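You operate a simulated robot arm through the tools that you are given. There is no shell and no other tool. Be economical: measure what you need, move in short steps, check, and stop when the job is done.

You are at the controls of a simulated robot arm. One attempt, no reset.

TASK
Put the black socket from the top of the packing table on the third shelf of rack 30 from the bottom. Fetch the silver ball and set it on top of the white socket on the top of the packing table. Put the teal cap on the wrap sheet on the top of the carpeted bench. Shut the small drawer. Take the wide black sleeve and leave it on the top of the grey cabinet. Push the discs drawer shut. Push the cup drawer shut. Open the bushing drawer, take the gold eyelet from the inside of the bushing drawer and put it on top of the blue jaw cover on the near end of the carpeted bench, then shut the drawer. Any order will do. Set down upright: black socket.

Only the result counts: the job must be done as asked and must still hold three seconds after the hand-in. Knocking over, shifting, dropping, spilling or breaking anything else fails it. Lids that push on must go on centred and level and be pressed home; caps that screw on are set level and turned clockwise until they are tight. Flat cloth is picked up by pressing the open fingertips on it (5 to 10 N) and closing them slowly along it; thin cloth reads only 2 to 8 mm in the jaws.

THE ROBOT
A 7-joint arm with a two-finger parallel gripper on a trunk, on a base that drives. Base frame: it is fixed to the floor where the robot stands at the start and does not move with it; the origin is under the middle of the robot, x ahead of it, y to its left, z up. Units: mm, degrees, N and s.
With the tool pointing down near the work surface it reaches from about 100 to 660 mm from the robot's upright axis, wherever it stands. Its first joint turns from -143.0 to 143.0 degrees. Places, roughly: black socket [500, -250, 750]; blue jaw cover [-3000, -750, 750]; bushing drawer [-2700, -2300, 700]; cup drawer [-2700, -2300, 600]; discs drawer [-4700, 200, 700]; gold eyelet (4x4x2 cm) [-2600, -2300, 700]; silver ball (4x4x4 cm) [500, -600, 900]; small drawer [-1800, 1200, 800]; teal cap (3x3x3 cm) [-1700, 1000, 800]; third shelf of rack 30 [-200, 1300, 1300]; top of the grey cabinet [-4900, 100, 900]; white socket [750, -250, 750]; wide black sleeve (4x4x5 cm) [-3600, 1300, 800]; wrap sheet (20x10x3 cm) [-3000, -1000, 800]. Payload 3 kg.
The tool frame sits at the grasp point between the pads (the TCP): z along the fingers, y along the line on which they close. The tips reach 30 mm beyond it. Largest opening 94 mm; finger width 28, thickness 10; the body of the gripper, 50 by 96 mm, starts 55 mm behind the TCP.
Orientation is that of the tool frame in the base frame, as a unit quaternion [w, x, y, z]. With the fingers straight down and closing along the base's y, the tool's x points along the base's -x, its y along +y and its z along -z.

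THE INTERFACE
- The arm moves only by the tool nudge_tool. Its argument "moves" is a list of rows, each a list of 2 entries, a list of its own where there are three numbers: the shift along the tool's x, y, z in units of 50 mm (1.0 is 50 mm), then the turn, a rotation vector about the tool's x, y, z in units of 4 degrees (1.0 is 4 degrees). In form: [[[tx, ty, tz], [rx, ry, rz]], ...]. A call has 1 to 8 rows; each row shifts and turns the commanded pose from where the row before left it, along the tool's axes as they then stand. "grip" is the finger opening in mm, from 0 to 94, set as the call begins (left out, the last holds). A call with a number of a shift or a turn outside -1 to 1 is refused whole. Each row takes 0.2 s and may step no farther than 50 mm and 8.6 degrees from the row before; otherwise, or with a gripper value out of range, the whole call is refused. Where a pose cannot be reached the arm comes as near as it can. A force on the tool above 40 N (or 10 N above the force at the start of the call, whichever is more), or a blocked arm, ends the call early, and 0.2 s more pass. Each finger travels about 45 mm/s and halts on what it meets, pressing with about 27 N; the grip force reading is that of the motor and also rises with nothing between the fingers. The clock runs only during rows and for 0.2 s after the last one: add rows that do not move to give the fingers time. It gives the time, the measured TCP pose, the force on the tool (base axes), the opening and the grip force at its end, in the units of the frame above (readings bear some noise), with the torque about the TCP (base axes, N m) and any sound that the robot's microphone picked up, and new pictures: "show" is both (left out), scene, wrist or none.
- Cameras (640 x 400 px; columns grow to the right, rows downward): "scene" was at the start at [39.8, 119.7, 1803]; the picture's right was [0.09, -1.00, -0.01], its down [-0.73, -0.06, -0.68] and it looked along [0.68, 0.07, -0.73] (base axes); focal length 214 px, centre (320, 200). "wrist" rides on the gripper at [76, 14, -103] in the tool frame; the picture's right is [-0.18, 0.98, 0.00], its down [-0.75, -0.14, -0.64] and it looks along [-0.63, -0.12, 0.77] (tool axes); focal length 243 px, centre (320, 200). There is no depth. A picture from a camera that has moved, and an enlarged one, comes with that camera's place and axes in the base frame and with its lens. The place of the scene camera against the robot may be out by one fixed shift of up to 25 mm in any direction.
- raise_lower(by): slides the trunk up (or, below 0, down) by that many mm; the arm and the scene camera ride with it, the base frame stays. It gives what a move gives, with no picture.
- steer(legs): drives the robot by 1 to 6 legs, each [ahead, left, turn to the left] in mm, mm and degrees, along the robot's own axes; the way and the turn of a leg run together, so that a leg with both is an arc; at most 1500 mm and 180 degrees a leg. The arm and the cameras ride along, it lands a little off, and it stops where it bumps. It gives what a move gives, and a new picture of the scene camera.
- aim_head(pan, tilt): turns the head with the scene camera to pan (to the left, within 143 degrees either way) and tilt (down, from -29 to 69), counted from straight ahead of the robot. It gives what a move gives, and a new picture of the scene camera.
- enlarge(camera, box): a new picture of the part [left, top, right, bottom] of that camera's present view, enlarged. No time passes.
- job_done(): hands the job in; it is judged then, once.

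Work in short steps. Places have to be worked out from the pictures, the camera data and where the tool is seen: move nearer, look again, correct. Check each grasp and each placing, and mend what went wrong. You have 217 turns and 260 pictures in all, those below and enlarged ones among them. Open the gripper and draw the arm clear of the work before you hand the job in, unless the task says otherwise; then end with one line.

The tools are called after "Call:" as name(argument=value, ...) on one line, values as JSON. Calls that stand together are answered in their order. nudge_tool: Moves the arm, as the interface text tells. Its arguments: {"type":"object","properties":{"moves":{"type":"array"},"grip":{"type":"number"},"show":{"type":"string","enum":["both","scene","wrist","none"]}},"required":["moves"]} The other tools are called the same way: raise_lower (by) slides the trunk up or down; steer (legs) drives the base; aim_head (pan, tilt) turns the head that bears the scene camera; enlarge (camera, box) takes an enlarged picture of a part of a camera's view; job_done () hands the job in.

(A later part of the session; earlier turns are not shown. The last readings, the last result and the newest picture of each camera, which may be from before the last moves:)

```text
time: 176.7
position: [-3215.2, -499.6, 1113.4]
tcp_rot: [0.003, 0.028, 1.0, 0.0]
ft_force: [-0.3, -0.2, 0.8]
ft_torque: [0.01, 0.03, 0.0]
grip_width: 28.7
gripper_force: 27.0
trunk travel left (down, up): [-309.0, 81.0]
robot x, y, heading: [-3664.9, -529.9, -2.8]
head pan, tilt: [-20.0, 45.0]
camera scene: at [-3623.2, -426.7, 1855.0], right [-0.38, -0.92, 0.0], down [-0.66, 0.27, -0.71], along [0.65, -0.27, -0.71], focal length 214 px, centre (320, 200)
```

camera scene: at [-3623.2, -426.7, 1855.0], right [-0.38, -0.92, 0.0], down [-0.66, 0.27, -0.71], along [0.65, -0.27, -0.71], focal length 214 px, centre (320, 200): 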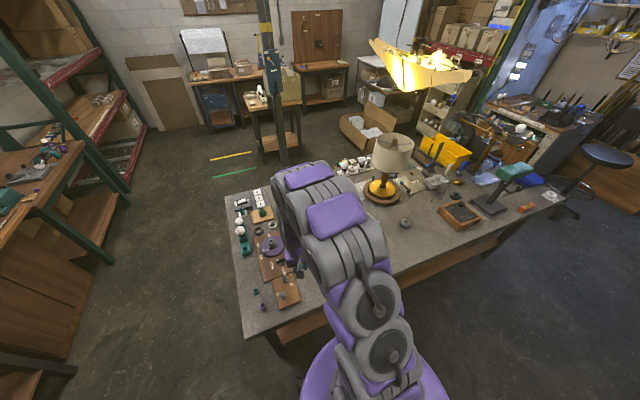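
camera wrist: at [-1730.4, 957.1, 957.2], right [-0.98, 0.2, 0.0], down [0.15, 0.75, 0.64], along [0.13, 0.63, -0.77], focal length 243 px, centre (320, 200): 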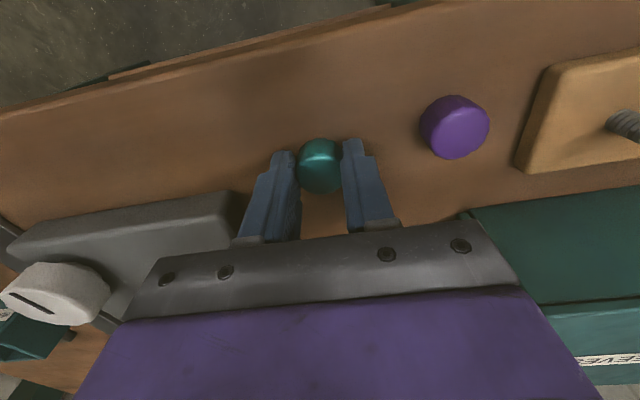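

I strafe another 350 mm along the bench, correct the heading, and look with the wrist camera.

Call:
steer(legs=[[0, -350, 2.8]])

Call:
nudge_tool(moves=[[[0, 0, -0.5], [0, 0, 0]], [[0, 0, -0.5], [0, 0, 0]], [[0, 0, 0], [0, 0, 0]]], show="wrist")

```text
time: 178.9
position: [-3223.3, -806.3, 1111.3]
tcp_rot: [0.001, 0.003, 1.0, -0.007]
ft_force: [-0.2, 0.3, 0.4]
ft_torque: [-0.01, -0.02, 0.01]
grip_width: 28.3
gripper_force: 27.4
trunk travel left (down, up): [-309.0, 81.0]
robot x, y, heading: [-3674.0, -869.2, 0.4]
head pan, tilt: [-20.0, 45.0]
camera scene: at [-3634.7, -731.6, 1852.4], right [-0.34, -0.94, 0.02], down [-0.67, 0.23, -0.71], along [0.66, -0.25, -0.7], focal length 214 px, centre (320, 200)
```

scene: 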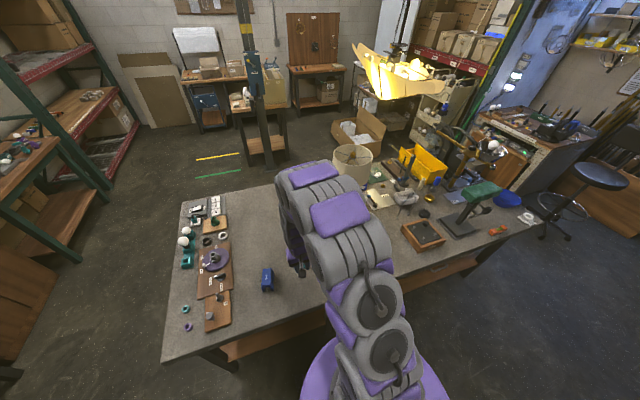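

```text
time: 179.7
position: [-3224.3, -808.9, 1161.9]
tcp_rot: [0.002, 0.001, 1.0, -0.004]
ft_force: [-0.4, 0.1, 0.0]
ft_torque: [-0.04, -0.04, 0.02]
grip_width: 28.6
gripper_force: 27.2
trunk travel left (down, up): [-309.0, 81.0]
robot x, y, heading: [-3674.6, -865.5, 0.2]
head pan, tilt: [-20.0, 45.0]
camera wrist: at [-3300.0, -792.9, 1262.4], right [0.19, 0.98, -0.01], down [0.75, -0.14, 0.65], along [0.63, -0.13, -0.76], focal length 243 px, centre (320, 200)
```

wrist: 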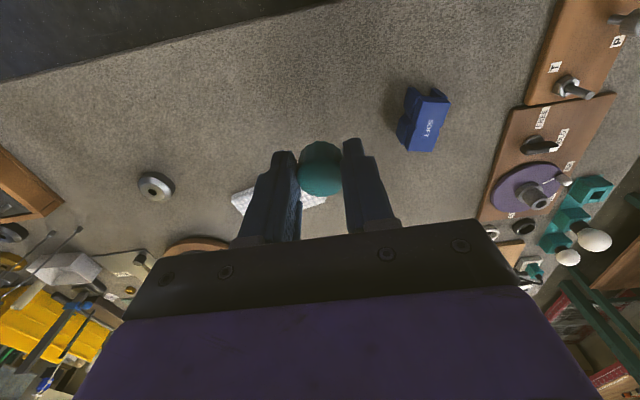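

Wrap sheet lies at ≈[-2980,-925], ~200 mm along y. I drive 75 mm closer and move the cap above the sheet for a nearer look.

Call:
steer(legs=[[75, -50, 0]])

Call:
nudge_tool(moves=[[[-0.6, -0.3, 0.5], [0, 0, 0]], [[-0.6, -0.3, 0.5], [0, 0, 0]], [[-0.4, -0.3, 0.7], [0, 0, 0]], [[0, 0, 0.6], [0, 0, 0]], [[0, 0, 0], [0, 0, 0]]], show="wrist")

```text
time: 180.8
position: [-3147.4, -859.2, 1159.9]
tcp_rot: [0.002, 0.002, 1.0, -0.003]
ft_force: [0.4, 0.7, -0.8]
ft_torque: [-0.05, -0.01, 0.01]
grip_width: 28.5
gripper_force: 27.0
trunk travel left (down, up): [-309.0, 81.0]
robot x, y, heading: [-3596.7, -913.9, 0.1]
head pan, tilt: [-20.0, 45.0]
camera scene: at [-3557.5, -787.2, 1853.0], right [-0.34, -0.94, 0.01], down [-0.67, 0.23, -0.71], along [0.66, -0.25, -0.71], focal length 214 px, centre (320, 200)
```

scene: 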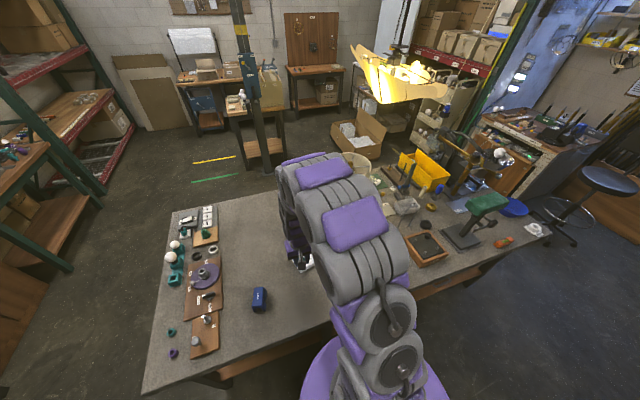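

```text
time: 182.0
position: [-3068.4, -925.0, 1046.2]
tcp_rot: [0.002, 0.003, 1.0, 0.004]
ft_force: [0.8, -0.5, -0.2]
ft_torque: [0.05, 0.01, 0.04]
grip_width: 28.7
gripper_force: 26.8
trunk travel left (down, up): [-309.0, 81.0]
robot x, y, heading: [-3596.4, -919.3, 0.5]
head pan, tilt: [-20.0, 45.0]
camera wrist: at [-3143.9, -911.2, 1148.1], right [0.19, 0.98, 0.01], down [0.75, -0.15, 0.64], along [0.63, -0.12, -0.76], focal length 243 px, centre (320, 200)
```

wrist: 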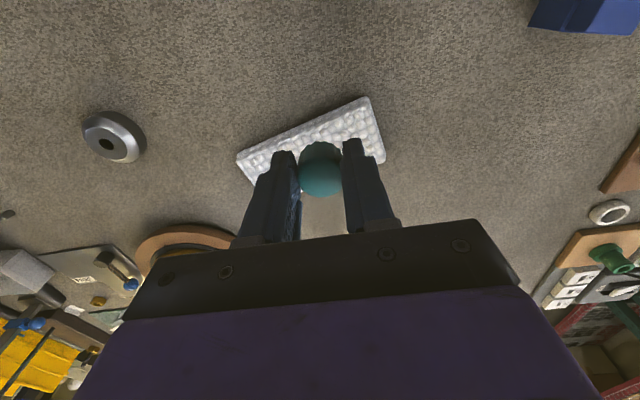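

Sheet centre ≈[-2974,-956]. I move the cap above it and lower to TCP z≈940.

Call:
nudge_tool(moves=[[[-0.7, -0.2, 0.3], [0, 0, 0]], [[-0.6, -0.2, 0.5], [0, 0, 0]], [[-0.58, -0.22, 0.6], [0, 0, 0]], [[0, 0, 0.7], [0, 0, 0]], [[0, 0, 0], [0, 0, 0]]], show="wrist")

```text
time: 183.2
position: [-2974.4, -946.4, 943.3]
tcp_rot: [0.003, 0.002, 1.0, 0.002]
ft_force: [-0.3, -1.6, -0.6]
ft_torque: [0.03, -0.03, 0.04]
grip_width: 28.2
gripper_force: 27.1
trunk travel left (down, up): [-309.0, 81.0]
robot x, y, heading: [-3598.4, -915.5, 0.2]
head pan, tilt: [-20.0, 45.0]
camera wrist: at [-3048.7, -932.0, 1045.4], right [0.19, 0.98, 0.0], down [0.75, -0.15, 0.65], along [0.63, -0.12, -0.76], focal length 243 px, centre (320, 200)
```

wrist: 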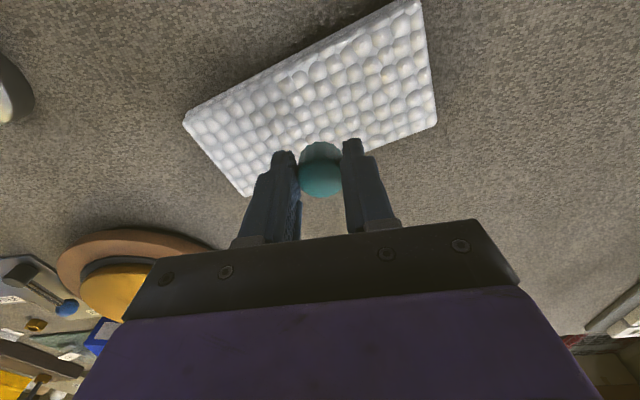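

Centred over the sheet. I lower 35 mm, then in small steps until contact.

Call:
nudge_tool(moves=[[[0.12, 0, 0.35], [0, 0, 0]], [[0, 0, 0.35], [0, 0, 0]], [[0, 0, 0.1], [0, 0, 0]], [[0, 0, 0.08], [0, 0, 0]], [[0, 0, 0.08], [0, 0, 0]], [[0, 0, 0], [0, 0, 0]]], show="none")

```text
time: 184.6
position: [-2980.6, -948.0, 894.7]
tcp_rot: [0.003, 0.003, 1.0, 0.001]
ft_force: [-0.3, 0.3, 0.0]
ft_torque: [-0.01, -0.01, -0.03]
grip_width: 28.4
gripper_force: 27.1
trunk travel left (down, up): [-309.0, 81.0]
robot x, y, heading: [-3592.4, -912.4, 0.3]
head pan, tilt: [-20.0, 45.0]
```

Call:
nudge_tool(moves=[[[0, 0, 0.08], [0, 0, 0]], [[0, 0, 0.06], [0, 0, 0]], [[0, 0, 0.06], [0, 0, 0]], [[0, 0, 0], [0, 0, 0]]], show="wrist")

```text
time: 185.6
position: [-2980.4, -948.0, 885.7]
tcp_rot: [0.004, 0.002, 1.0, 0.002]
ft_force: [1.4, 0.3, 22.0]
ft_torque: [0.0, -0.17, -0.01]
grip_width: 28.2
gripper_force: 26.8
trunk travel left (down, up): [-309.0, 81.0]
robot x, y, heading: [-3596.0, -917.4, 0.4]
head pan, tilt: [-20.0, 45.0]
camera wrist: at [-3055.8, -933.5, 987.1], right [0.19, 0.98, 0.01], down [0.75, -0.15, 0.65], along [0.64, -0.12, -0.76], focal length 243 px, centre (320, 200)
```

wrist: 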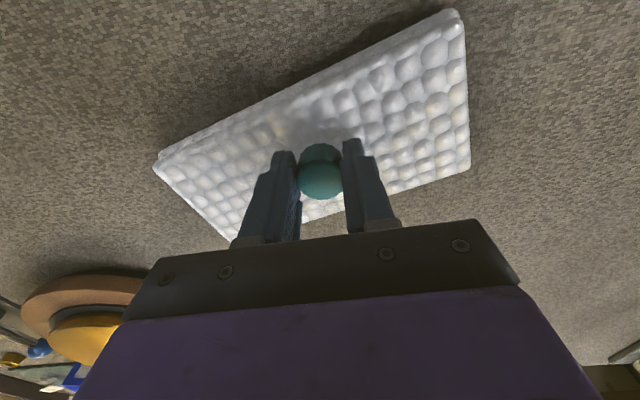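

The cap is on the sheet (22 N). I release and lift away.

Call:
nudge_tool(moves=[[[0, 0, -0.03], [0, 0, 0]], [[0, 0, 0], [0, 0, 0]], [[0, 0, 0], [0, 0, 0]], [[0, 0, -0.5], [0, 0, 0]], [[0, 0, -0.9], [0, 0, 0]], [[0, 0, -0.9], [0, 0, 0]], [[0, 0, 0], [0, 0, 0]]], show="wrist", grip=60)

```text
time: 187.2
position: [-2981.5, -951.6, 999.3]
tcp_rot: [0.003, 0.002, 1.0, 0.002]
ft_force: [-0.9, -0.5, -0.2]
ft_torque: [0.04, 0.02, -0.03]
grip_width: 60.1
gripper_force: 0.1
trunk travel left (down, up): [-309.0, 81.0]
robot x, y, heading: [-3598.3, -916.9, 0.1]
head pan, tilt: [-20.0, 45.0]
camera wrist: at [-3056.7, -936.6, 1100.8], right [0.19, 0.98, 0.01], down [0.75, -0.15, 0.64], along [0.63, -0.12, -0.76], focal length 243 px, centre (320, 200)
```

wrist: 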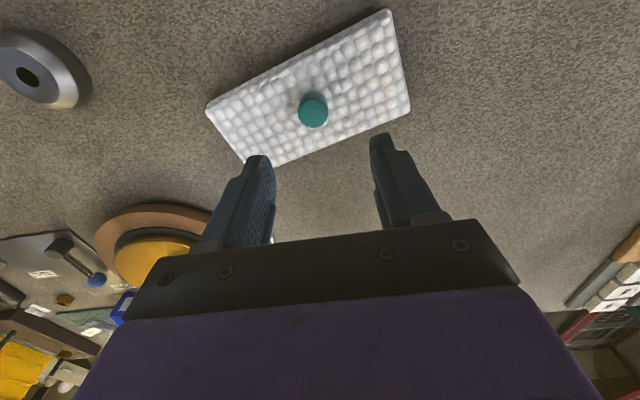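

Cap placed well. I raise and tuck the arm, and look toward the bushing/cup drawers (direction ≈ −57°).

Call:
nudge_tool(moves=[[[0.3, 0, -0.9], [0, 0, 0]], [[0.3, 0, -0.9], [0, 0, 0]], [[0.7, 0, -0.7], [0, 0, 0]], [[0.9, 0, -0.2], [0, 0, 0]], [[0.9, 0, 0], [0, 0, 0]], [[0.9, 0, 0], [0, 0, 0]]], show="none")

Call:
steer(legs=[[-80, 0, 0], [0, -500, 0]])

Call:
aim_head(pan=-50, tilt=35)

```text
time: 188.6
position: [-3184.0, -947.3, 1133.1]
tcp_rot: [0.003, 0.002, 1.0, 0.002]
ft_force: [0.5, -0.5, -0.1]
ft_torque: [0.02, 0.0, 0.02]
grip_width: 60.0
gripper_force: 0.0
trunk travel left (down, up): [-309.0, 81.0]
robot x, y, heading: [-3596.4, -915.7, 0.2]
head pan, tilt: [-20.0, 45.0]
```

```text
time: 192.2
position: [-3260.5, -1432.9, 1132.1]
tcp_rot: [0.003, 0.004, 1.0, -0.004]
ft_force: [0.2, -0.3, 0.7]
ft_torque: [0.05, 0.02, 0.01]
grip_width: 60.2
gripper_force: 0.0
trunk travel left (down, up): [-309.0, 81.0]
robot x, y, heading: [-3678.4, -1413.0, 0.2]
head pan, tilt: [-20.0, 45.0]
camera scene: at [-3637.3, -1286.1, 1853.3], right [-0.34, -0.94, 0.01], down [-0.67, 0.23, -0.71], along [0.66, -0.25, -0.71], focal length 214 px, centre (320, 200)
```

scene: 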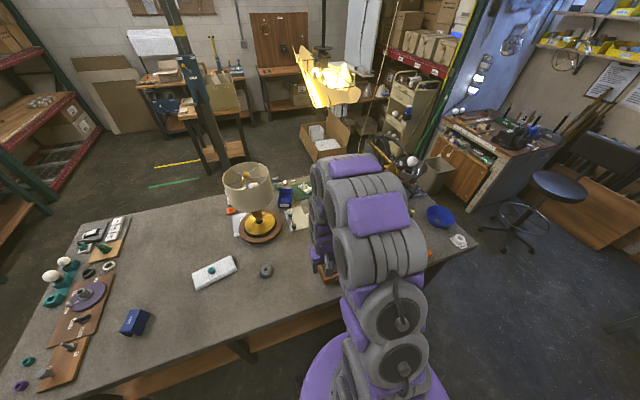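

```text
time: 193.2
position: [-3261.1, -1437.7, 1132.9]
tcp_rot: [0.002, 0.005, 1.0, 0.0]
ft_force: [0.1, 0.0, 0.8]
ft_torque: [-0.03, -0.01, -0.03]
grip_width: 60.1
gripper_force: 0.0
trunk travel left (down, up): [-309.0, 81.0]
robot x, y, heading: [-3674.1, -1409.6, 0.1]
head pan, tilt: [-50.0, 35.0]
camera scene: at [-3656.9, -1332.1, 1869.0], right [-0.76, -0.64, 0.01], down [-0.37, 0.43, -0.82], along [0.53, -0.63, -0.57], focal length 214 px, centre (320, 200)
```

scene: 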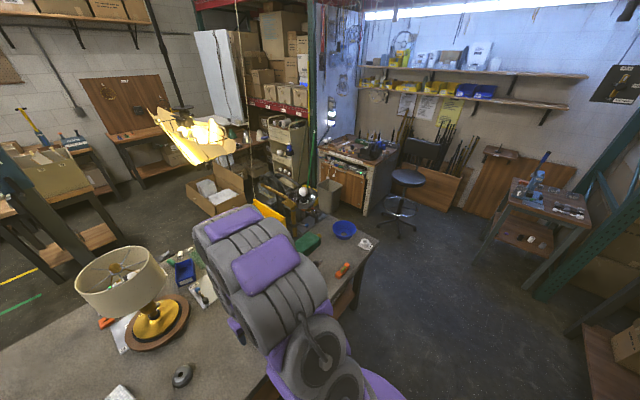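

The drawers must be in the bench's far end (y≈-2385), facing −y. I drive around that end and face it.

Call:
steer(legs=[[0, -1500, 0], [0, -120, 0], [900, 0, 0], [0, 0, 90]])

Call:
aim_head(pan=0, tilt=50)

```text
time: 207.6
position: [-2468.7, -2857.1, 1133.9]
tcp_rot: [0.004, -0.301, 0.954, 0.003]
ft_force: [0.9, 0.1, -0.8]
ft_torque: [0.01, 0.01, -0.01]
grip_width: 60.1
gripper_force: 0.0
trunk travel left (down, up): [-309.0, 81.0]
robot x, y, heading: [-2824.0, -3069.7, 35.4]
head pan, tilt: [-50.0, 35.0]
stopped in leg 4: the robot was blocked; the commanded pose is now the measured one
camera scene: at [-2864.2, -2982.2, 1868.7], right [-0.25, -0.97, 0.01], down [-0.55, 0.14, -0.82], along [0.8, -0.21, -0.57], focal length 214 px, centre (320, 200)
```

scene: 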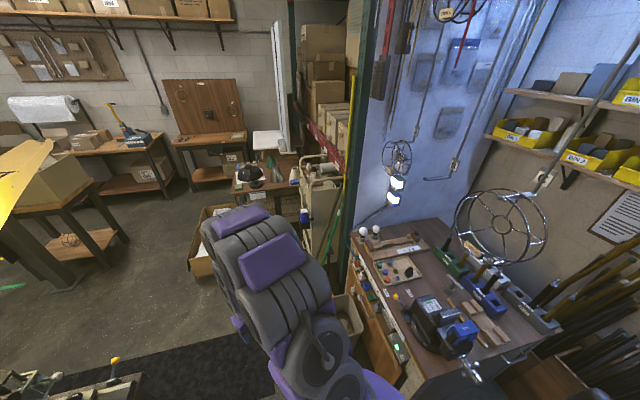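

```text
time: 208.8
position: [-2456.7, -2872.3, 1132.9]
tcp_rot: [0.001, -0.298, 0.954, 0.01]
ft_force: [0.3, 0.8, 0.7]
ft_torque: [0.02, 0.03, 0.0]
grip_width: 59.8
gripper_force: 0.1
trunk travel left (down, up): [-309.0, 81.0]
robot x, y, heading: [-2822.6, -3069.6, 35.6]
head pan, tilt: [0.0, 50.0]
camera scene: at [-2867.2, -2941.4, 1848.5], right [0.58, -0.81, -0.01], down [-0.63, -0.44, -0.64], along [0.52, 0.38, -0.77], focal length 214 px, centre (320, 200)
```

scene: 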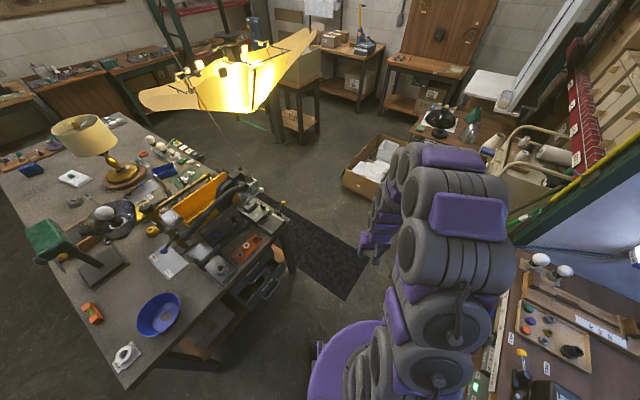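

The base got blocked while turning (a workbench is behind-right at y≈-3460). The drawers are visible in the bench end at x≈-2720, y≈-2440. I shift 150 mm toward the bench and finish turning.

Call:
steer(legs=[[87, 122, 0], [0, 0, 54.5]])

```text
time: 212.6
position: [-2755.3, -2509.2, 1132.7]
tcp_rot: [-0.006, -0.697, 0.717, 0.011]
ft_force: [1.3, -0.6, -0.1]
ft_torque: [-0.01, 0.01, 0.0]
grip_width: 59.9
gripper_force: 0.1
trunk travel left (down, up): [-309.0, 81.0]
robot x, y, heading: [-2813.4, -2920.0, 89.6]
head pan, tilt: [0.0, 50.0]
camera scene: at [-2956.5, -2873.7, 1848.6], right [1.0, -0.01, -0.01], down [-0.01, -0.77, -0.64], along [0.0, 0.64, -0.77], focal length 214 px, centre (320, 200)
```

scene: 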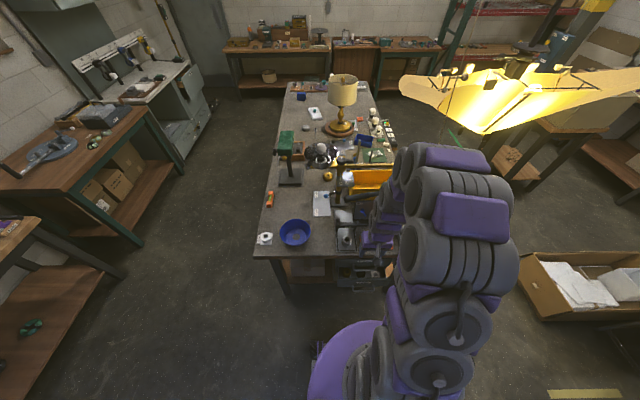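

Facing the bench end now. I look with the wrist camera.

Call:
nudge_tool(moves=[[[0.6, 0, 0], [0, 0, 0]], [[0.6, 0, 0], [0, 0, 0]], [[0, 0, 0], [0, 0, 0]]], show="wrist")

Call:
enlarge(camera="scene", box=[240, 180, 440, 305])

```text
time: 213.4
position: [-2759.4, -2569.9, 1133.6]
tcp_rot: [-0.005, -0.697, 0.717, 0.01]
ft_force: [0.8, 0.4, 0.2]
ft_torque: [0.02, 0.02, 0.04]
grip_width: 59.9
gripper_force: 0.0
trunk travel left (down, up): [-309.0, 81.0]
robot x, y, heading: [-2814.2, -2921.7, 89.4]
head pan, tilt: [0.0, 50.0]
camera wrist: at [-2773.0, -2646.1, 1235.3], right [-0.98, 0.21, 0.02], down [0.18, 0.74, 0.64], along [0.12, 0.63, -0.76], focal length 243 px, centre (320, 200)
```

wrist: 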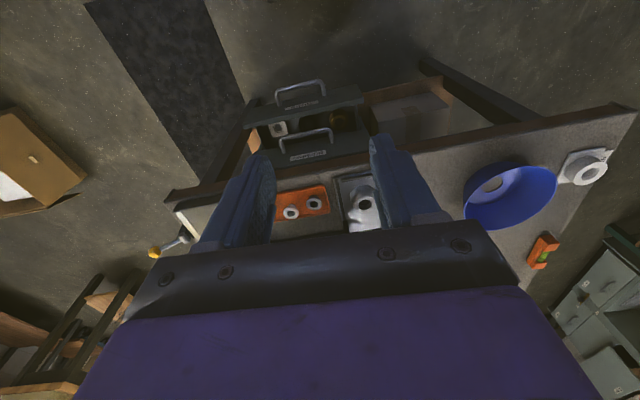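

```text
3.20 times, centred on (340, 242) of scene
camera zoom: at [-2968.1, -2873.3, 1847.6], right [1.0, -0.01, 0.0], down [-0.01, -0.77, -0.64], along [0.01, 0.64, -0.77], focal length 686 px, centre (256, 64)
```

zoom: 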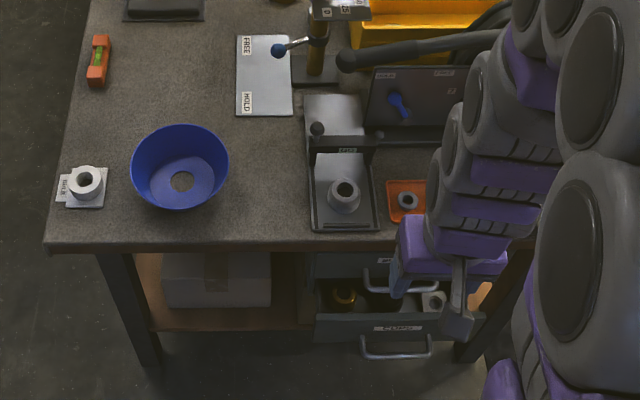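

Two stacked drawers: upper "BUSHING" closed, lower "CUPS" open. I lower the trunk 250 mm and back up a little for a second view to triangulate the handles.

Call:
raise_lower(by=-250)

Call:
nudge_tool(moves=[[[0.9, -0.6, 0], [0, 0, 0]], [[0.6, -0.6, 0], [0, 0, 0]], [[0, 0, 0], [0, 0, 0]]], show="wrist")

Call:
enlarge(camera="wrist", box=[230, 80, 470, 230])

```text
time: 215.9
position: [-2762.4, -2569.3, 883.5]
tcp_rot: [-0.004, -0.698, 0.716, 0.01]
ft_force: [0.6, 0.2, 0.3]
ft_torque: [-0.01, 0.01, -0.01]
grip_width: 59.8
gripper_force: 0.0
trunk travel left (down, up): [-59.0, 331.0]
robot x, y, heading: [-2811.6, -2916.3, 89.1]
head pan, tilt: [0.0, 50.0]
```

```text
refused: row 1 steps farther than a row can; nothing moved
```

```text
2.67 times, centred on (350, 155) of wrist
camera zoom: at [-2776.2, -2646.7, 985.6], right [-0.98, 0.21, 0.02], down [0.17, 0.74, 0.65], along [0.12, 0.63, -0.76], focal length 647 px, centre (240, 320)
```

zoom: 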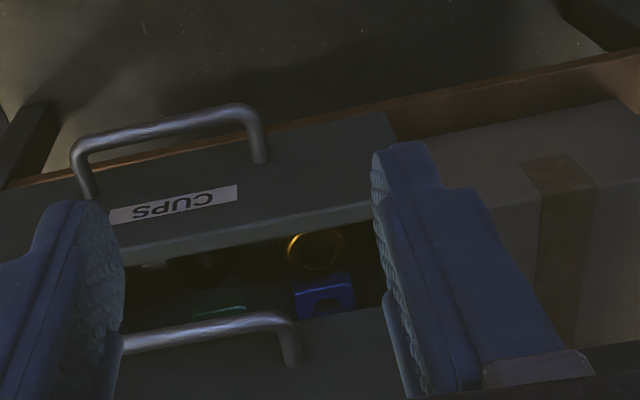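

Triangulated: upper handle bar ≈[-2700,-2419,714], lower (CUPS) ≈[-2707,-2501,622], so it is ~82 mm open. I close the fingers and lean the tool 32° forward, to push the lower handle.

Call:
nudge_tool(moves=[[[0, -0.14, 0], [0, -1, 0]], [[0, -0.14, 0], [0, -1, 0]], [[0, -0.14, 0], [0, -1, 0]], [[0, -0.14, 0], [0, -1, 0]], [[0, -0.14, 0], [0, -1, 0]], [[0, -0.14, 0], [0, -1, 0]], [[0, -0.14, 0], [0, -1, 0]], [[0, -0.14, 0], [0, -1, 0]]], show="none", grip=0)

Call:
nudge_tool(moves=[[[0.42, 0, 0.7], [0, 0, 0]], [[0.42, 0, 0.7], [0, 0, 0]], [[0.42, 0, 0.7], [0, 0, 0]], [[0.42, 0, 0.7], [0, 0, 0]], [[0.42, 0, 0.7], [0, 0, 0]], [[0, 0, 0], [0, 0, 0]]], show="wrist")

```text
time: 217.7
position: [-2684.5, -2455.0, 884.2]
tcp_rot: [0.188, -0.67, 0.69, 0.201]
ft_force: [-0.5, -0.6, 0.5]
ft_torque: [0.0, -0.02, 0.02]
grip_width: 0.0
gripper_force: 27.3
out of reach, approached as far as the arm can: row 1, 2, 3, 4, 5, 6, 7, 8
trunk travel left (down, up): [-59.0, 331.0]
robot x, y, heading: [-2818.2, -2918.4, 89.1]
head pan, tilt: [0.0, 50.0]
```

```text
time: 218.9
position: [-2688.7, -2443.8, 693.5]
tcp_rot: [0.2, -0.668, 0.686, 0.207]
ft_force: [0.6, -0.2, -0.2]
ft_torque: [-0.03, -0.03, -0.02]
grip_width: 0.0
gripper_force: 27.0
trunk travel left (down, up): [-59.0, 331.0]
robot x, y, heading: [-2816.3, -2919.1, 89.3]
head pan, tilt: [0.0, 50.0]
stopped in row 6: the force on the tool passed its limit at 246 N (the readings are from after the stop); the commanded pose is now the measured one
camera wrist: at [-2704.8, -2563.5, 737.0], right [-0.98, 0.18, 0.12], down [0.16, 0.27, 0.95], along [0.14, 0.95, -0.29], focal length 243 px, centre (320, 200)
```

wrist: 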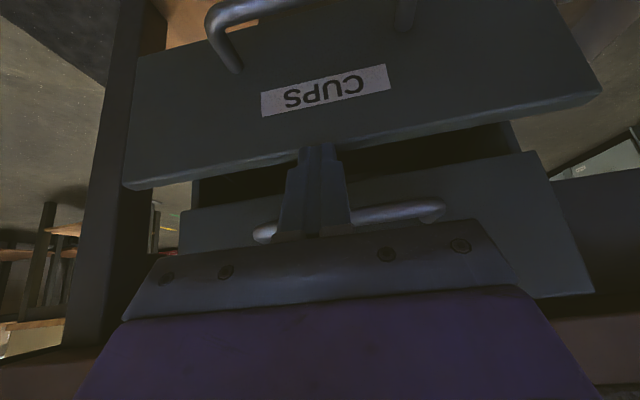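

The lean wasn't reachable so close to the base, the tool slid forward and bumped near the upper handle. I lift straight out, then back the base 120 mm to get working room.

Call:
nudge_tool(moves=[[[-0.5, 0, -0.8], [0, 0, 0]], [[-0.5, 0, -0.8], [0, 0, 0]], [[-0.5, 0, -0.8], [0, 0, 0]], [[0, 0, 0], [0, 0, 0]]], show="none")

Call:
steer(legs=[[-120, 0, 0.8]])

Call:
nudge_tool(moves=[[[0, 0, 0], [0, 0, 0]], [[0, 0, 0], [0, 0, 0]]], show="wrist")

```text
time: 219.9
position: [-2683.9, -2448.0, 836.9]
tcp_rot: [0.2, -0.668, 0.686, 0.207]
ft_force: [0.4, -0.5, -0.5]
ft_torque: [0.03, -0.03, -0.02]
grip_width: 0.0
gripper_force: 26.7
trunk travel left (down, up): [-59.0, 331.0]
robot x, y, heading: [-2815.3, -2915.0, 89.4]
head pan, tilt: [0.0, 50.0]
```

```text
time: 221.2
position: [-2692.6, -2566.9, 836.9]
tcp_rot: [0.199, -0.672, 0.682, 0.209]
ft_force: [0.2, 0.5, -1.0]
ft_torque: [0.02, -0.02, 0.0]
grip_width: 0.2
gripper_force: 27.1
trunk travel left (down, up): [-59.0, 331.0]
robot x, y, heading: [-2817.3, -3039.0, 90.4]
head pan, tilt: [0.0, 50.0]
camera scene: at [-2967.5, -2995.8, 1597.9], right [1.0, 0.0, 0.0], down [0.0, -0.77, -0.64], along [0.0, 0.64, -0.77], focal length 214 px, centre (320, 200)
```

scene: 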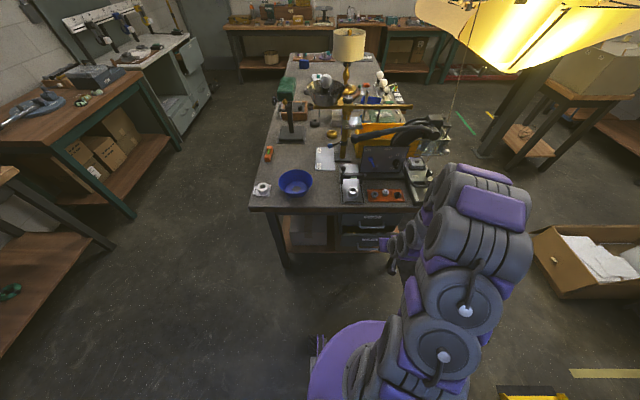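

```text
time: 221.8
position: [-2691.6, -2568.3, 837.0]
tcp_rot: [0.2, -0.672, 0.681, 0.21]
ft_force: [-0.8, -1.1, 0.4]
ft_torque: [0.01, -0.01, -0.03]
grip_width: 0.1
gripper_force: 27.0
trunk travel left (down, up): [-59.0, 331.0]
robot x, y, heading: [-2813.4, -3034.5, 90.0]
head pan, tilt: [0.0, 50.0]
camera wrist: at [-2705.7, -2688.3, 880.4], right [-0.98, 0.16, 0.12], down [0.16, 0.27, 0.95], along [0.12, 0.95, -0.29], focal length 243 px, centre (320, 200)
```

wrist: 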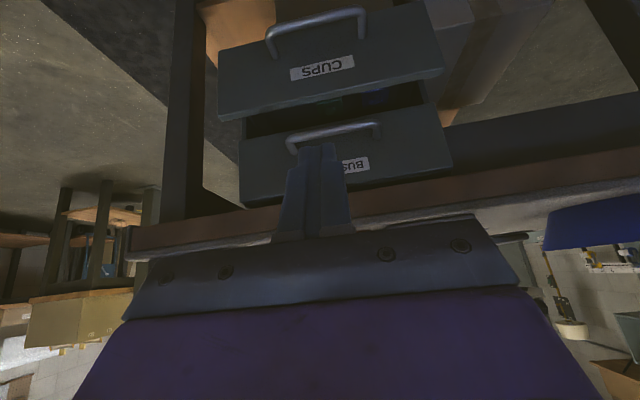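

Good view; the lower bar is now ≈[-2700,-2488,620]. I lower the closed fingers in front (−y) of the CUPS handle.

Call:
nudge_tool(moves=[[[0.406, 0.03, 0.738], [0, 0, 0]], [[0.406, 0.03, 0.738], [0, 0, 0]], [[0.406, 0.03, 0.738], [0, 0, 0]], [[0.406, 0.03, 0.738], [0, 0, 0]], [[0.406, 0.03, 0.738], [0, 0, 0]], [[0, 0, 0], [0, 0, 0]]], show="wrist")

```text
time: 223.2
position: [-2704.2, -2548.8, 626.0]
tcp_rot: [0.199, -0.672, 0.682, 0.209]
ft_force: [0.4, -0.7, 0.1]
ft_torque: [0.01, 0.03, -0.01]
grip_width: 0.0
gripper_force: 26.7
trunk travel left (down, up): [-59.0, 331.0]
robot x, y, heading: [-2818.8, -3035.8, 90.1]
head pan, tilt: [0.0, 50.0]
camera wrist: at [-2717.5, -2668.9, 668.5], right [-0.98, 0.16, 0.12], down [0.16, 0.27, 0.95], along [0.12, 0.95, -0.29], focal length 243 px, centre (320, 200)
```

wrist: 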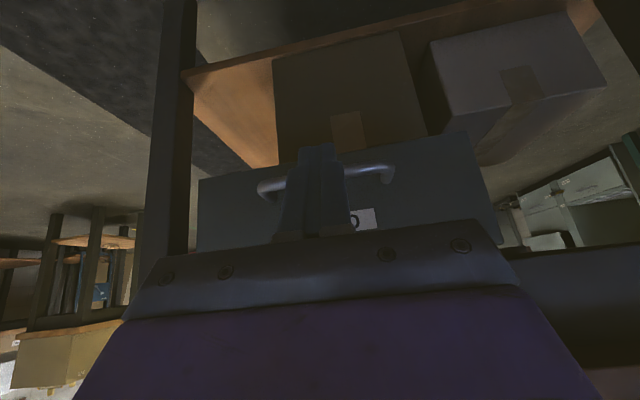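

The bar is at z≈600. I lower 14 mm and push in +y.

Call:
nudge_tool(moves=[[[0.155, 0, 0.233], [0, 0, 0]], [[-0.33, 0, 0.22], [0, 0, 0]], [[-0.33, 0, 0.22], [0, 0, 0]], [[-0.33, 0, 0.22], [0, 0, 0]], [[-0.33, 0, 0.22], [0, 0, 0]], [[0, 0, 0], [0, 0, 0]]], show="wrist")

```text
time: 224.6
position: [-2703.9, -2471.0, 613.8]
tcp_rot: [0.199, -0.673, 0.681, 0.21]
ft_force: [0.1, -0.3, -0.4]
ft_torque: [0.03, 0.02, 0.0]
grip_width: 0.0
gripper_force: 27.3
trunk travel left (down, up): [-59.0, 331.0]
robot x, y, heading: [-2815.2, -3035.8, 89.8]
head pan, tilt: [0.0, 50.0]
camera wrist: at [-2717.2, -2592.0, 657.0], right [-0.98, 0.16, 0.12], down [0.16, 0.27, 0.95], along [0.12, 0.95, -0.29], focal length 243 px, centre (320, 200)
```

wrist: 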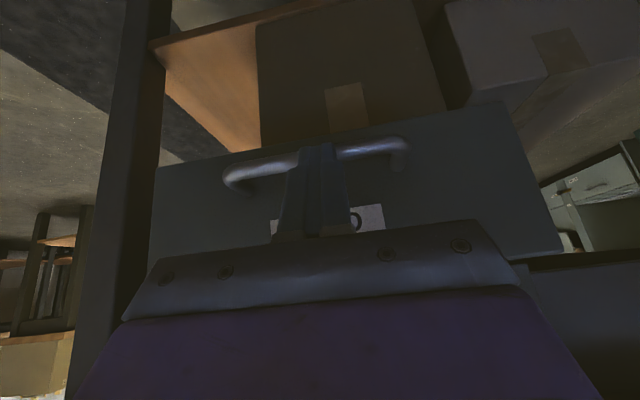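

Continue pushing in 10 mm steps until it resists.

Call:
nudge_tool(moves=[[[-0.166, 0, 0.111], [0, 0, 0]], [[-0.166, 0, 0.111], [0, 0, 0]], [[-0.166, 0, 0.111], [0, 0, 0]], [[-0.166, 0, 0.111], [0, 0, 0]], [[-0.1, 0, 0.067], [0, 0, 0]], [[-0.1, 0, 0.067], [0, 0, 0]], [[-0.1, 0, 0.067], [0, 0, 0]]], show="wrist")

```text
time: 225.9
position: [-2704.8, -2431.8, 615.1]
tcp_rot: [0.195, -0.673, 0.683, 0.206]
ft_force: [-0.8, -17.5, 33.6]
ft_torque: [0.22, -0.13, -0.02]
grip_width: 0.0
gripper_force: 26.9
trunk travel left (down, up): [-59.0, 331.0]
robot x, y, heading: [-2819.4, -3036.4, 90.2]
head pan, tilt: [0.0, 50.0]
stopped in row 6: the force on the tool passed its limit at 50 N (the readings are from after the stop); the commanded pose is now the measured one
camera wrist: at [-2717.7, -2551.3, 657.7], right [-0.98, 0.17, 0.12], down [0.16, 0.28, 0.95], along [0.12, 0.94, -0.3], focal length 243 px, centre (320, 200)
```

wrist: 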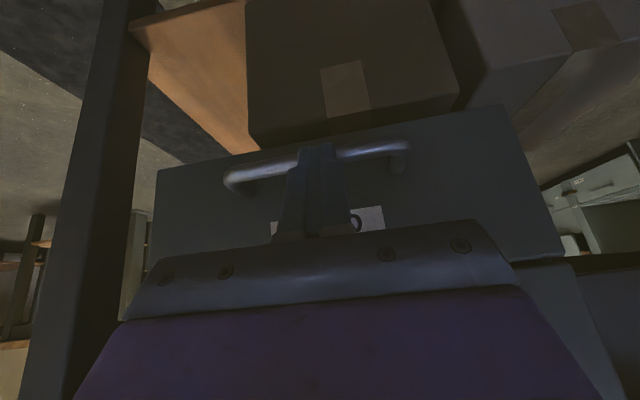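

Resistance at the expected closed place. I back off 100 mm and view both fronts.

Call:
nudge_tool(moves=[[[0.6, 0, -0.4], [0, 0, 0]], [[0.6, 0, -0.4], [0, 0, 0]], [[0.3, 0, -0.8], [0, 0, 0]], [[-0.2, 0, -0.9], [0, 0, 0]], [[-0.3, 0, -0.9], [0, 0, 0]], [[0, 0, 0], [0, 0, 0]]], show="wrist")

```text
time: 227.3
position: [-2701.5, -2563.9, 728.6]
tcp_rot: [0.195, -0.673, 0.684, 0.205]
ft_force: [0.2, -0.1, 0.0]
ft_torque: [-0.01, 0.01, -0.02]
grip_width: 0.0
gripper_force: 27.1
trunk travel left (down, up): [-59.0, 331.0]
robot x, y, heading: [-2816.0, -3037.9, 90.3]
head pan, tilt: [0.0, 50.0]
camera wrist: at [-2716.1, -2683.5, 772.9], right [-0.98, 0.17, 0.12], down [0.16, 0.28, 0.94], along [0.12, 0.94, -0.31], focal length 243 px, centre (320, 200)
```

wrist: 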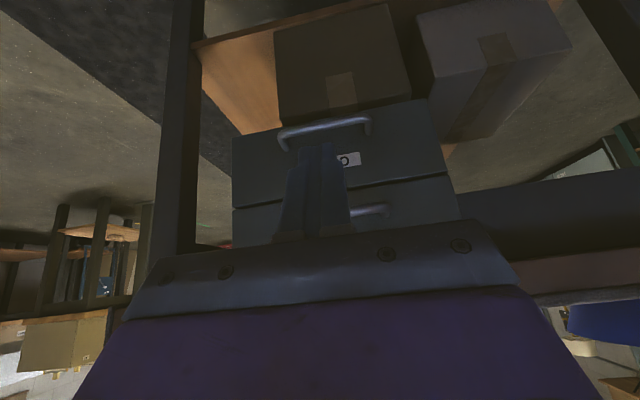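

The CUPS drawer is flush. Now I roll the tool 90° about its own axis so the fingers close across the BUSHING handle bar.

Call:
nudge_tool(moves=[[[0, 0, 0], [0, 0, 1]], [[0, 0, 0], [0, 0, 1]], [[0, 0, 0], [0, 0, 1]], [[0, 0, 0], [0, 0, 1]], [[0, 0, 0], [0, 0, 1]], [[0, 0, 0], [0, 0, 1]], [[0, 0, 0], [0, 0, 1]], [[0, 0, 0], [0, 0, 1]]], show="none")

Call:
nudge_tool(moves=[[[0, 0, 0], [0, 0, 1]], [[0, 0, 0], [0, 0, 1]], [[0, 0, 0], [0, 0, 1]], [[0, 0, 0], [0, 0, 1]], [[0, 0, 0], [0, 0, 1]], [[0, 0, 0], [0, 0, 1]], [[0, 0, 0], [0, 0, 1]], [[0, 0, 0], [0, 0, 1]]], show="none")

Call:
nudge_tool(moves=[[[0, 0, 0], [0, 0, 1]], [[0, 0, 0], [0, 0, 1]], [[0, 0, 0], [0, 0, 1]], [[0, 0, 0], [0, 0, 1]], [[0, 0, 0], [0, 0, 1]], [[0, 0, 0], [0, 0, 1]], [[0, 0, 0], [0, 0, 0.5]], [[0, 0, 0], [0, 0, 0]]], show="wrist", grip=40)

```text
time: 229.1
position: [-2702.0, -2564.5, 726.3]
tcp_rot: [0.129, -0.457, 0.843, 0.25]
ft_force: [-0.1, 0.1, 0.2]
ft_torque: [-0.03, 0.01, 0.0]
grip_width: 0.1
gripper_force: 26.5
trunk travel left (down, up): [-59.0, 331.0]
robot x, y, heading: [-2817.1, -3038.6, 89.9]
head pan, tilt: [0.0, 50.0]
```

```text
time: 230.9
position: [-2702.5, -2564.1, 727.9]
tcp_rot: [0.054, -0.207, 0.937, 0.277]
ft_force: [-0.7, 0.5, 0.7]
ft_torque: [-0.02, 0.0, 0.01]
grip_width: 0.0
gripper_force: 26.7
trunk travel left (down, up): [-59.0, 331.0]
robot x, y, heading: [-2817.0, -3039.1, 90.0]
head pan, tilt: [0.0, 50.0]
```

```text
time: 232.7
position: [-2703.4, -2564.9, 726.0]
tcp_rot: [-0.008, 0.008, 0.959, 0.283]
ft_force: [0.3, -0.9, -0.1]
ft_torque: [0.01, 0.01, 0.01]
grip_width: 40.0
gripper_force: 0.0
trunk travel left (down, up): [-59.0, 331.0]
robot x, y, heading: [-2816.3, -3036.9, 89.9]
head pan, tilt: [0.0, 50.0]
camera wrist: at [-2775.9, -2606.4, 821.4], right [0.2, 0.82, 0.53], down [0.76, -0.47, 0.45], along [0.62, 0.31, -0.72], focal length 243 px, centre (320, 200)
```

wrist: 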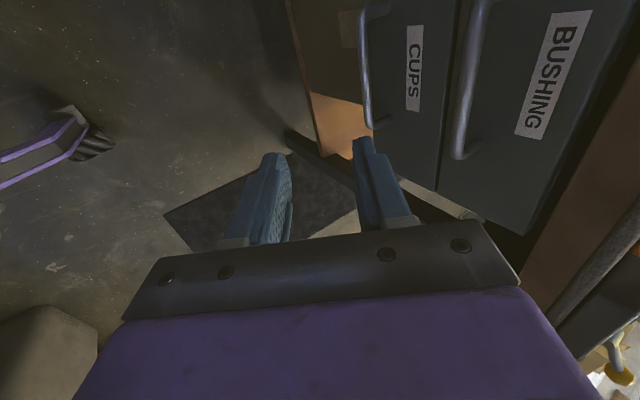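

Handle predicted position matches the picture. I move to a point 60 mm up-back of the bar along the approach axis, with 34 mm opening.

Call:
nudge_tool(moves=[[[-0.02, 0.79, 0.07], [0, 0, 0]], [[-0.02, 0.79, 0.07], [0, 0, 0]], [[-0.02, 0.79, 0.07], [0, 0, 0]], [[0, 0, 0], [0, 0, 0]]], show="wrist", grip=34)

```text
time: 233.7
position: [-2698.1, -2459.3, 782.6]
tcp_rot: [-0.009, 0.007, 0.959, 0.282]
ft_force: [-0.3, 0.0, 0.3]
ft_torque: [-0.02, 0.0, 0.0]
grip_width: 34.0
gripper_force: 0.2
trunk travel left (down, up): [-59.0, 331.0]
robot x, y, heading: [-2811.2, -3037.5, 90.0]
head pan, tilt: [0.0, 50.0]
camera wrist: at [-2772.2, -2502.1, 877.9], right [0.2, 0.82, 0.53], down [0.76, -0.47, 0.45], along [0.62, 0.31, -0.72], focal length 243 px, centre (320, 200)
```

wrist: 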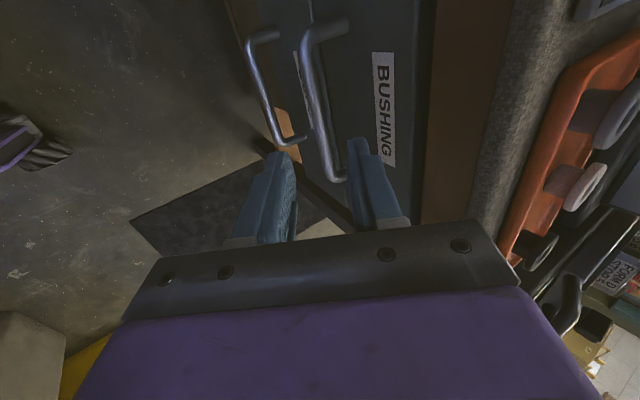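

The bar lies right between the fingers. I advance 60 mm and close on it.

Call:
nudge_tool(moves=[[[0, -0.02, 0.4], [0, 0, 0]], [[0, 0, 0.4], [0, 0, 0]], [[0, 0, 0.4], [0, 0, 0]], [[0, 0, 0], [0, 0, 0]]], show="wrist")

Call:
nudge_tool(moves=[[[0, 0, 0], [0, 0, 0]], [[0, 0, 0], [0, 0, 0]], [[0, 0, 0], [0, 0, 0]], [[0, 0, 0], [0, 0, 0]]], show="none", grip=0)

```text
time: 234.7
position: [-2698.1, -2426.3, 731.1]
tcp_rot: [-0.008, 0.008, 0.96, 0.281]
ft_force: [-0.1, -0.6, -0.5]
ft_torque: [0.02, 0.0, 0.0]
grip_width: 34.0
gripper_force: 0.1
trunk travel left (down, up): [-59.0, 331.0]
robot x, y, heading: [-2817.2, -3038.0, 90.0]
head pan, tilt: [0.0, 50.0]
camera wrist: at [-2771.4, -2468.5, 825.9], right [0.2, 0.82, 0.53], down [0.76, -0.47, 0.45], along [0.62, 0.31, -0.72], focal length 243 px, centre (320, 200)
```

wrist: 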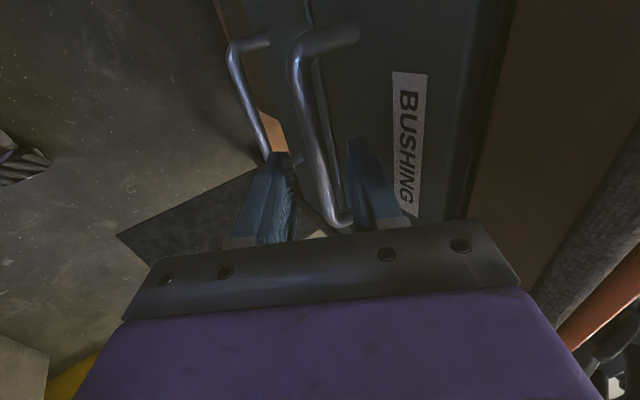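

```text
time: 235.7
position: [-2697.1, -2426.6, 731.3]
tcp_rot: [-0.007, 0.007, 0.959, 0.283]
ft_force: [0.1, -1.0, 0.6]
ft_torque: [-0.02, -0.45, 0.76]
grip_width: 11.6
gripper_force: 44.8
trunk travel left (down, up): [-59.0, 331.0]
robot x, y, heading: [-2814.8, -3039.7, 90.0]
head pan, tilt: [0.0, 50.0]
```

Gripped on the bar (11.6 mm). I pull in −y, 25 mm per row.

Call:
nudge_tool(moves=[[[0, -0.21, -0.136], [0, 0, 0]], [[0, -0.42, -0.2715], [0, 0, 0]], [[0, -0.42, -0.2715], [0, 0, 0]], [[0, -0.42, -0.2715], [0, 0, 0]], [[0, -0.42, -0.2715], [0, 0, 0]], [[0, -0.42, -0.2715], [0, 0, 0]], [[0, 0, 0], [0, 0, 0]]], show="wrist")

```text
time: 237.3
position: [-2697.5, -2564.8, 731.4]
tcp_rot: [-0.008, 0.009, 0.959, 0.282]
ft_force: [11.7, -1.0, 2.7]
ft_torque: [0.04, -0.15, 0.91]
grip_width: 10.9
gripper_force: 45.1
trunk travel left (down, up): [-59.0, 331.0]
robot x, y, heading: [-2814.2, -3037.2, 90.2]
head pan, tilt: [0.0, 50.0]
camera wrist: at [-2771.7, -2607.6, 826.6], right [0.2, 0.82, 0.53], down [0.76, -0.48, 0.45], along [0.62, 0.31, -0.72], focal length 243 px, centre (320, 200)
```

wrist: 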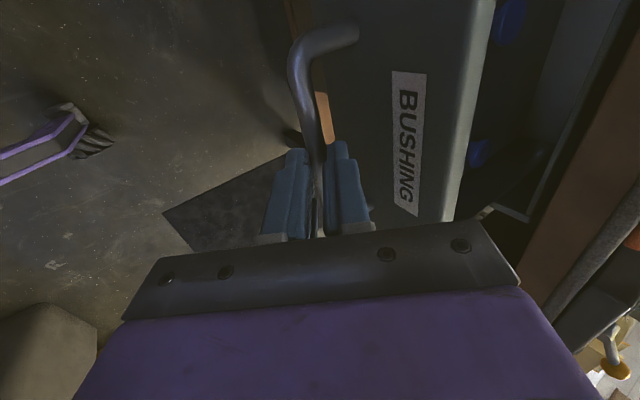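

The bushing drawer is ~138 mm out. I release the bar, retreat, and turn the tool vertical to look inside.

Call:
nudge_tool(moves=[[[0, 0, 0], [0, 0, 0]], [[0, 0, 0], [0, 0, 0]], [[0, 0, -0.7], [0, 0, 0]], [[0, 0, -0.9], [0, 0, 0]], [[0, 0, -0.9], [0, 0, 0]], [[0, 0, -0.9], [0, 0, 0]], [[0, 0, 0], [0, 0, 0]]], show="none", grip=36)

Call:
nudge_tool(moves=[[[0, 0, 0], [1, 0, 0]], [[0, 0, 0], [1, 0, 0]], [[0, 0, 0], [1, 0, 0]], [[0, 0, 0], [1, 0, 0]], [[0, 0, 0], [1, 0, 0]], [[0, 0, 0], [1, 0, 0]], [[0, 0, 0], [1, 0, 0]], [[0, 0, 0], [1, 0, 0]]], show="wrist")

```text
time: 238.9
position: [-2680.8, -2573.6, 814.1]
tcp_rot: [-0.007, 0.007, 0.959, 0.282]
ft_force: [0.2, 0.6, 0.9]
ft_torque: [0.01, 0.01, -0.03]
grip_width: 36.1
gripper_force: 0.1
out of reach, approached as far as the arm can: row 4, 5, 6
trunk travel left (down, up): [-59.0, 331.0]
robot x, y, heading: [-2815.9, -3035.1, 90.1]
head pan, tilt: [0.0, 50.0]
```

```text
time: 240.7
position: [-2679.7, -2573.5, 813.7]
tcp_rot: [-0.009, 0.006, 1.0, 0.004]
ft_force: [-0.1, -0.4, 0.2]
ft_torque: [-0.03, 0.03, -0.01]
grip_width: 36.2
gripper_force: 0.1
trunk travel left (down, up): [-59.0, 331.0]
robot x, y, heading: [-2814.8, -3037.1, 90.2]
head pan, tilt: [0.0, 50.0]
camera wrist: at [-2753.6, -2560.0, 917.2], right [0.2, 0.98, 0.01], down [0.76, -0.16, 0.63], along [0.62, -0.12, -0.78], focal length 243 px, centre (320, 200)
```

wrist: 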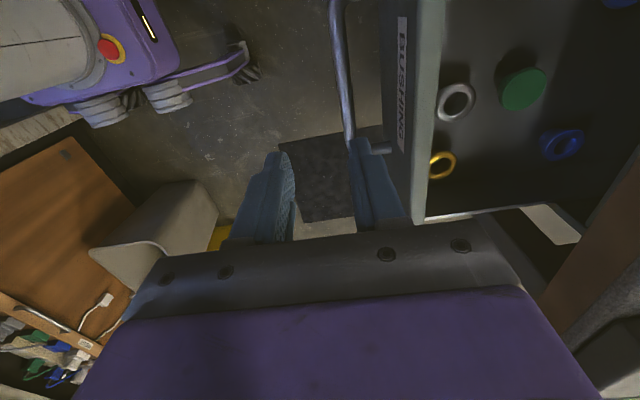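

The gold eyelet is visible at ≈[-2600,-2460], close to the drawer's front panel. I move above it for a closer look.

Call:
nudge_tool(moves=[[[-0.5, 0.5, 0], [0, 0, 0]], [[-0.5, 0.5, 0], [0, 0, 0]], [[-0.5, 0.5, 0], [0, 0, 0]], [[0, 0.5, 0], [0, 0, 0]], [[0, 0, 0], [0, 0, 0]]], show="wrist")

Call:
enlarge(camera="wrist", box=[200, 0, 440, 150])

```text
time: 241.9
position: [-2605.0, -2473.7, 812.6]
tcp_rot: [-0.01, 0.005, 1.0, 0.006]
ft_force: [-1.2, 0.1, 0.3]
ft_torque: [0.02, 0.01, -0.01]
grip_width: 35.8
gripper_force: 0.1
trunk travel left (down, up): [-59.0, 331.0]
robot x, y, heading: [-2816.6, -3039.7, 90.1]
head pan, tilt: [0.0, 50.0]
camera wrist: at [-2677.2, -2459.7, 916.0], right [0.19, 0.98, 0.01], down [0.76, -0.16, 0.63], along [0.62, -0.11, -0.78], focal length 243 px, centre (320, 200)
```

wrist: 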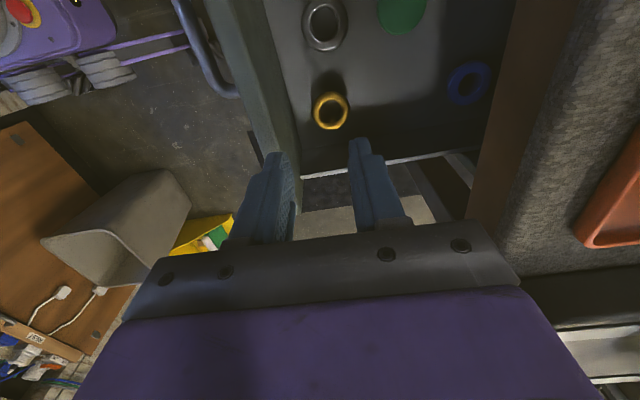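

```text
2.67 times, centred on (320, 75) of wrist
camera zoom: at [-2677.2, -2459.7, 916.0], right [0.19, 0.98, 0.01], down [0.76, -0.16, 0.63], along [0.62, -0.11, -0.78], focal length 647 px, centre (320, 533)
```

zoom: 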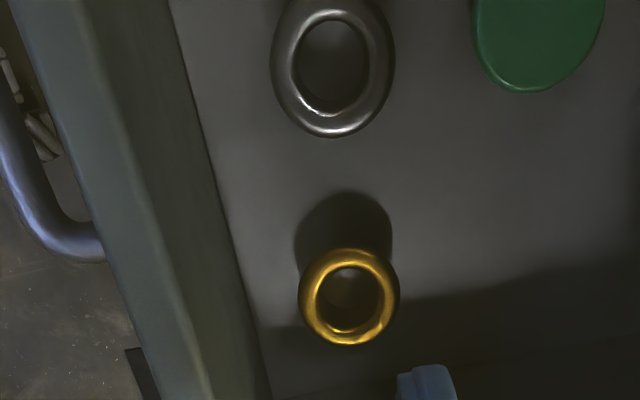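

Eyelet ≈[-2602.5,-2462,702], ~33 mm wide, ~18 mm from the panel. With 42 mm opening I descend to TCP z≈738 and check.

Call:
nudge_tool(moves=[[[-0.06, 0.27, 0.5], [0, 0, 0]], [[-0.02, 0, 0.5], [0, 0, 0]], [[-0.02, 0, 0.5], [0, 0, 0]], [[0, 0, 0], [0, 0, 0]]], show="wrist", grip=42)

```text
time: 242.9
position: [-2599.0, -2458.7, 736.2]
tcp_rot: [-0.009, 0.006, 1.0, 0.007]
ft_force: [-0.1, -0.7, -0.4]
ft_torque: [0.0, -0.02, -0.02]
grip_width: 42.2
gripper_force: 0.0
trunk travel left (down, up): [-59.0, 331.0]
robot x, y, heading: [-2815.1, -3039.0, 90.0]
head pan, tilt: [0.0, 50.0]
camera wrist: at [-2673.2, -2445.1, 840.5], right [0.19, 0.98, 0.01], down [0.76, -0.16, 0.63], along [0.62, -0.11, -0.78], focal length 243 px, centre (320, 200)
```

wrist: 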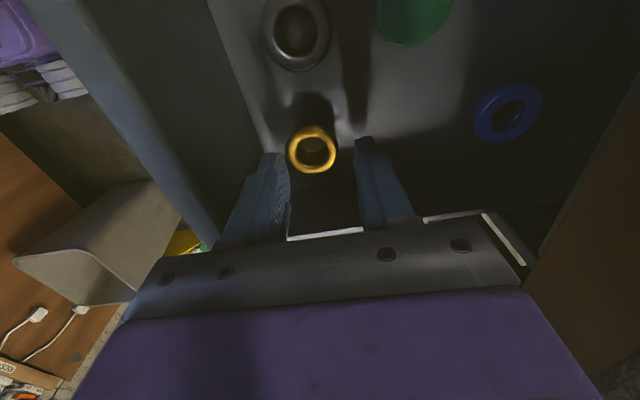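

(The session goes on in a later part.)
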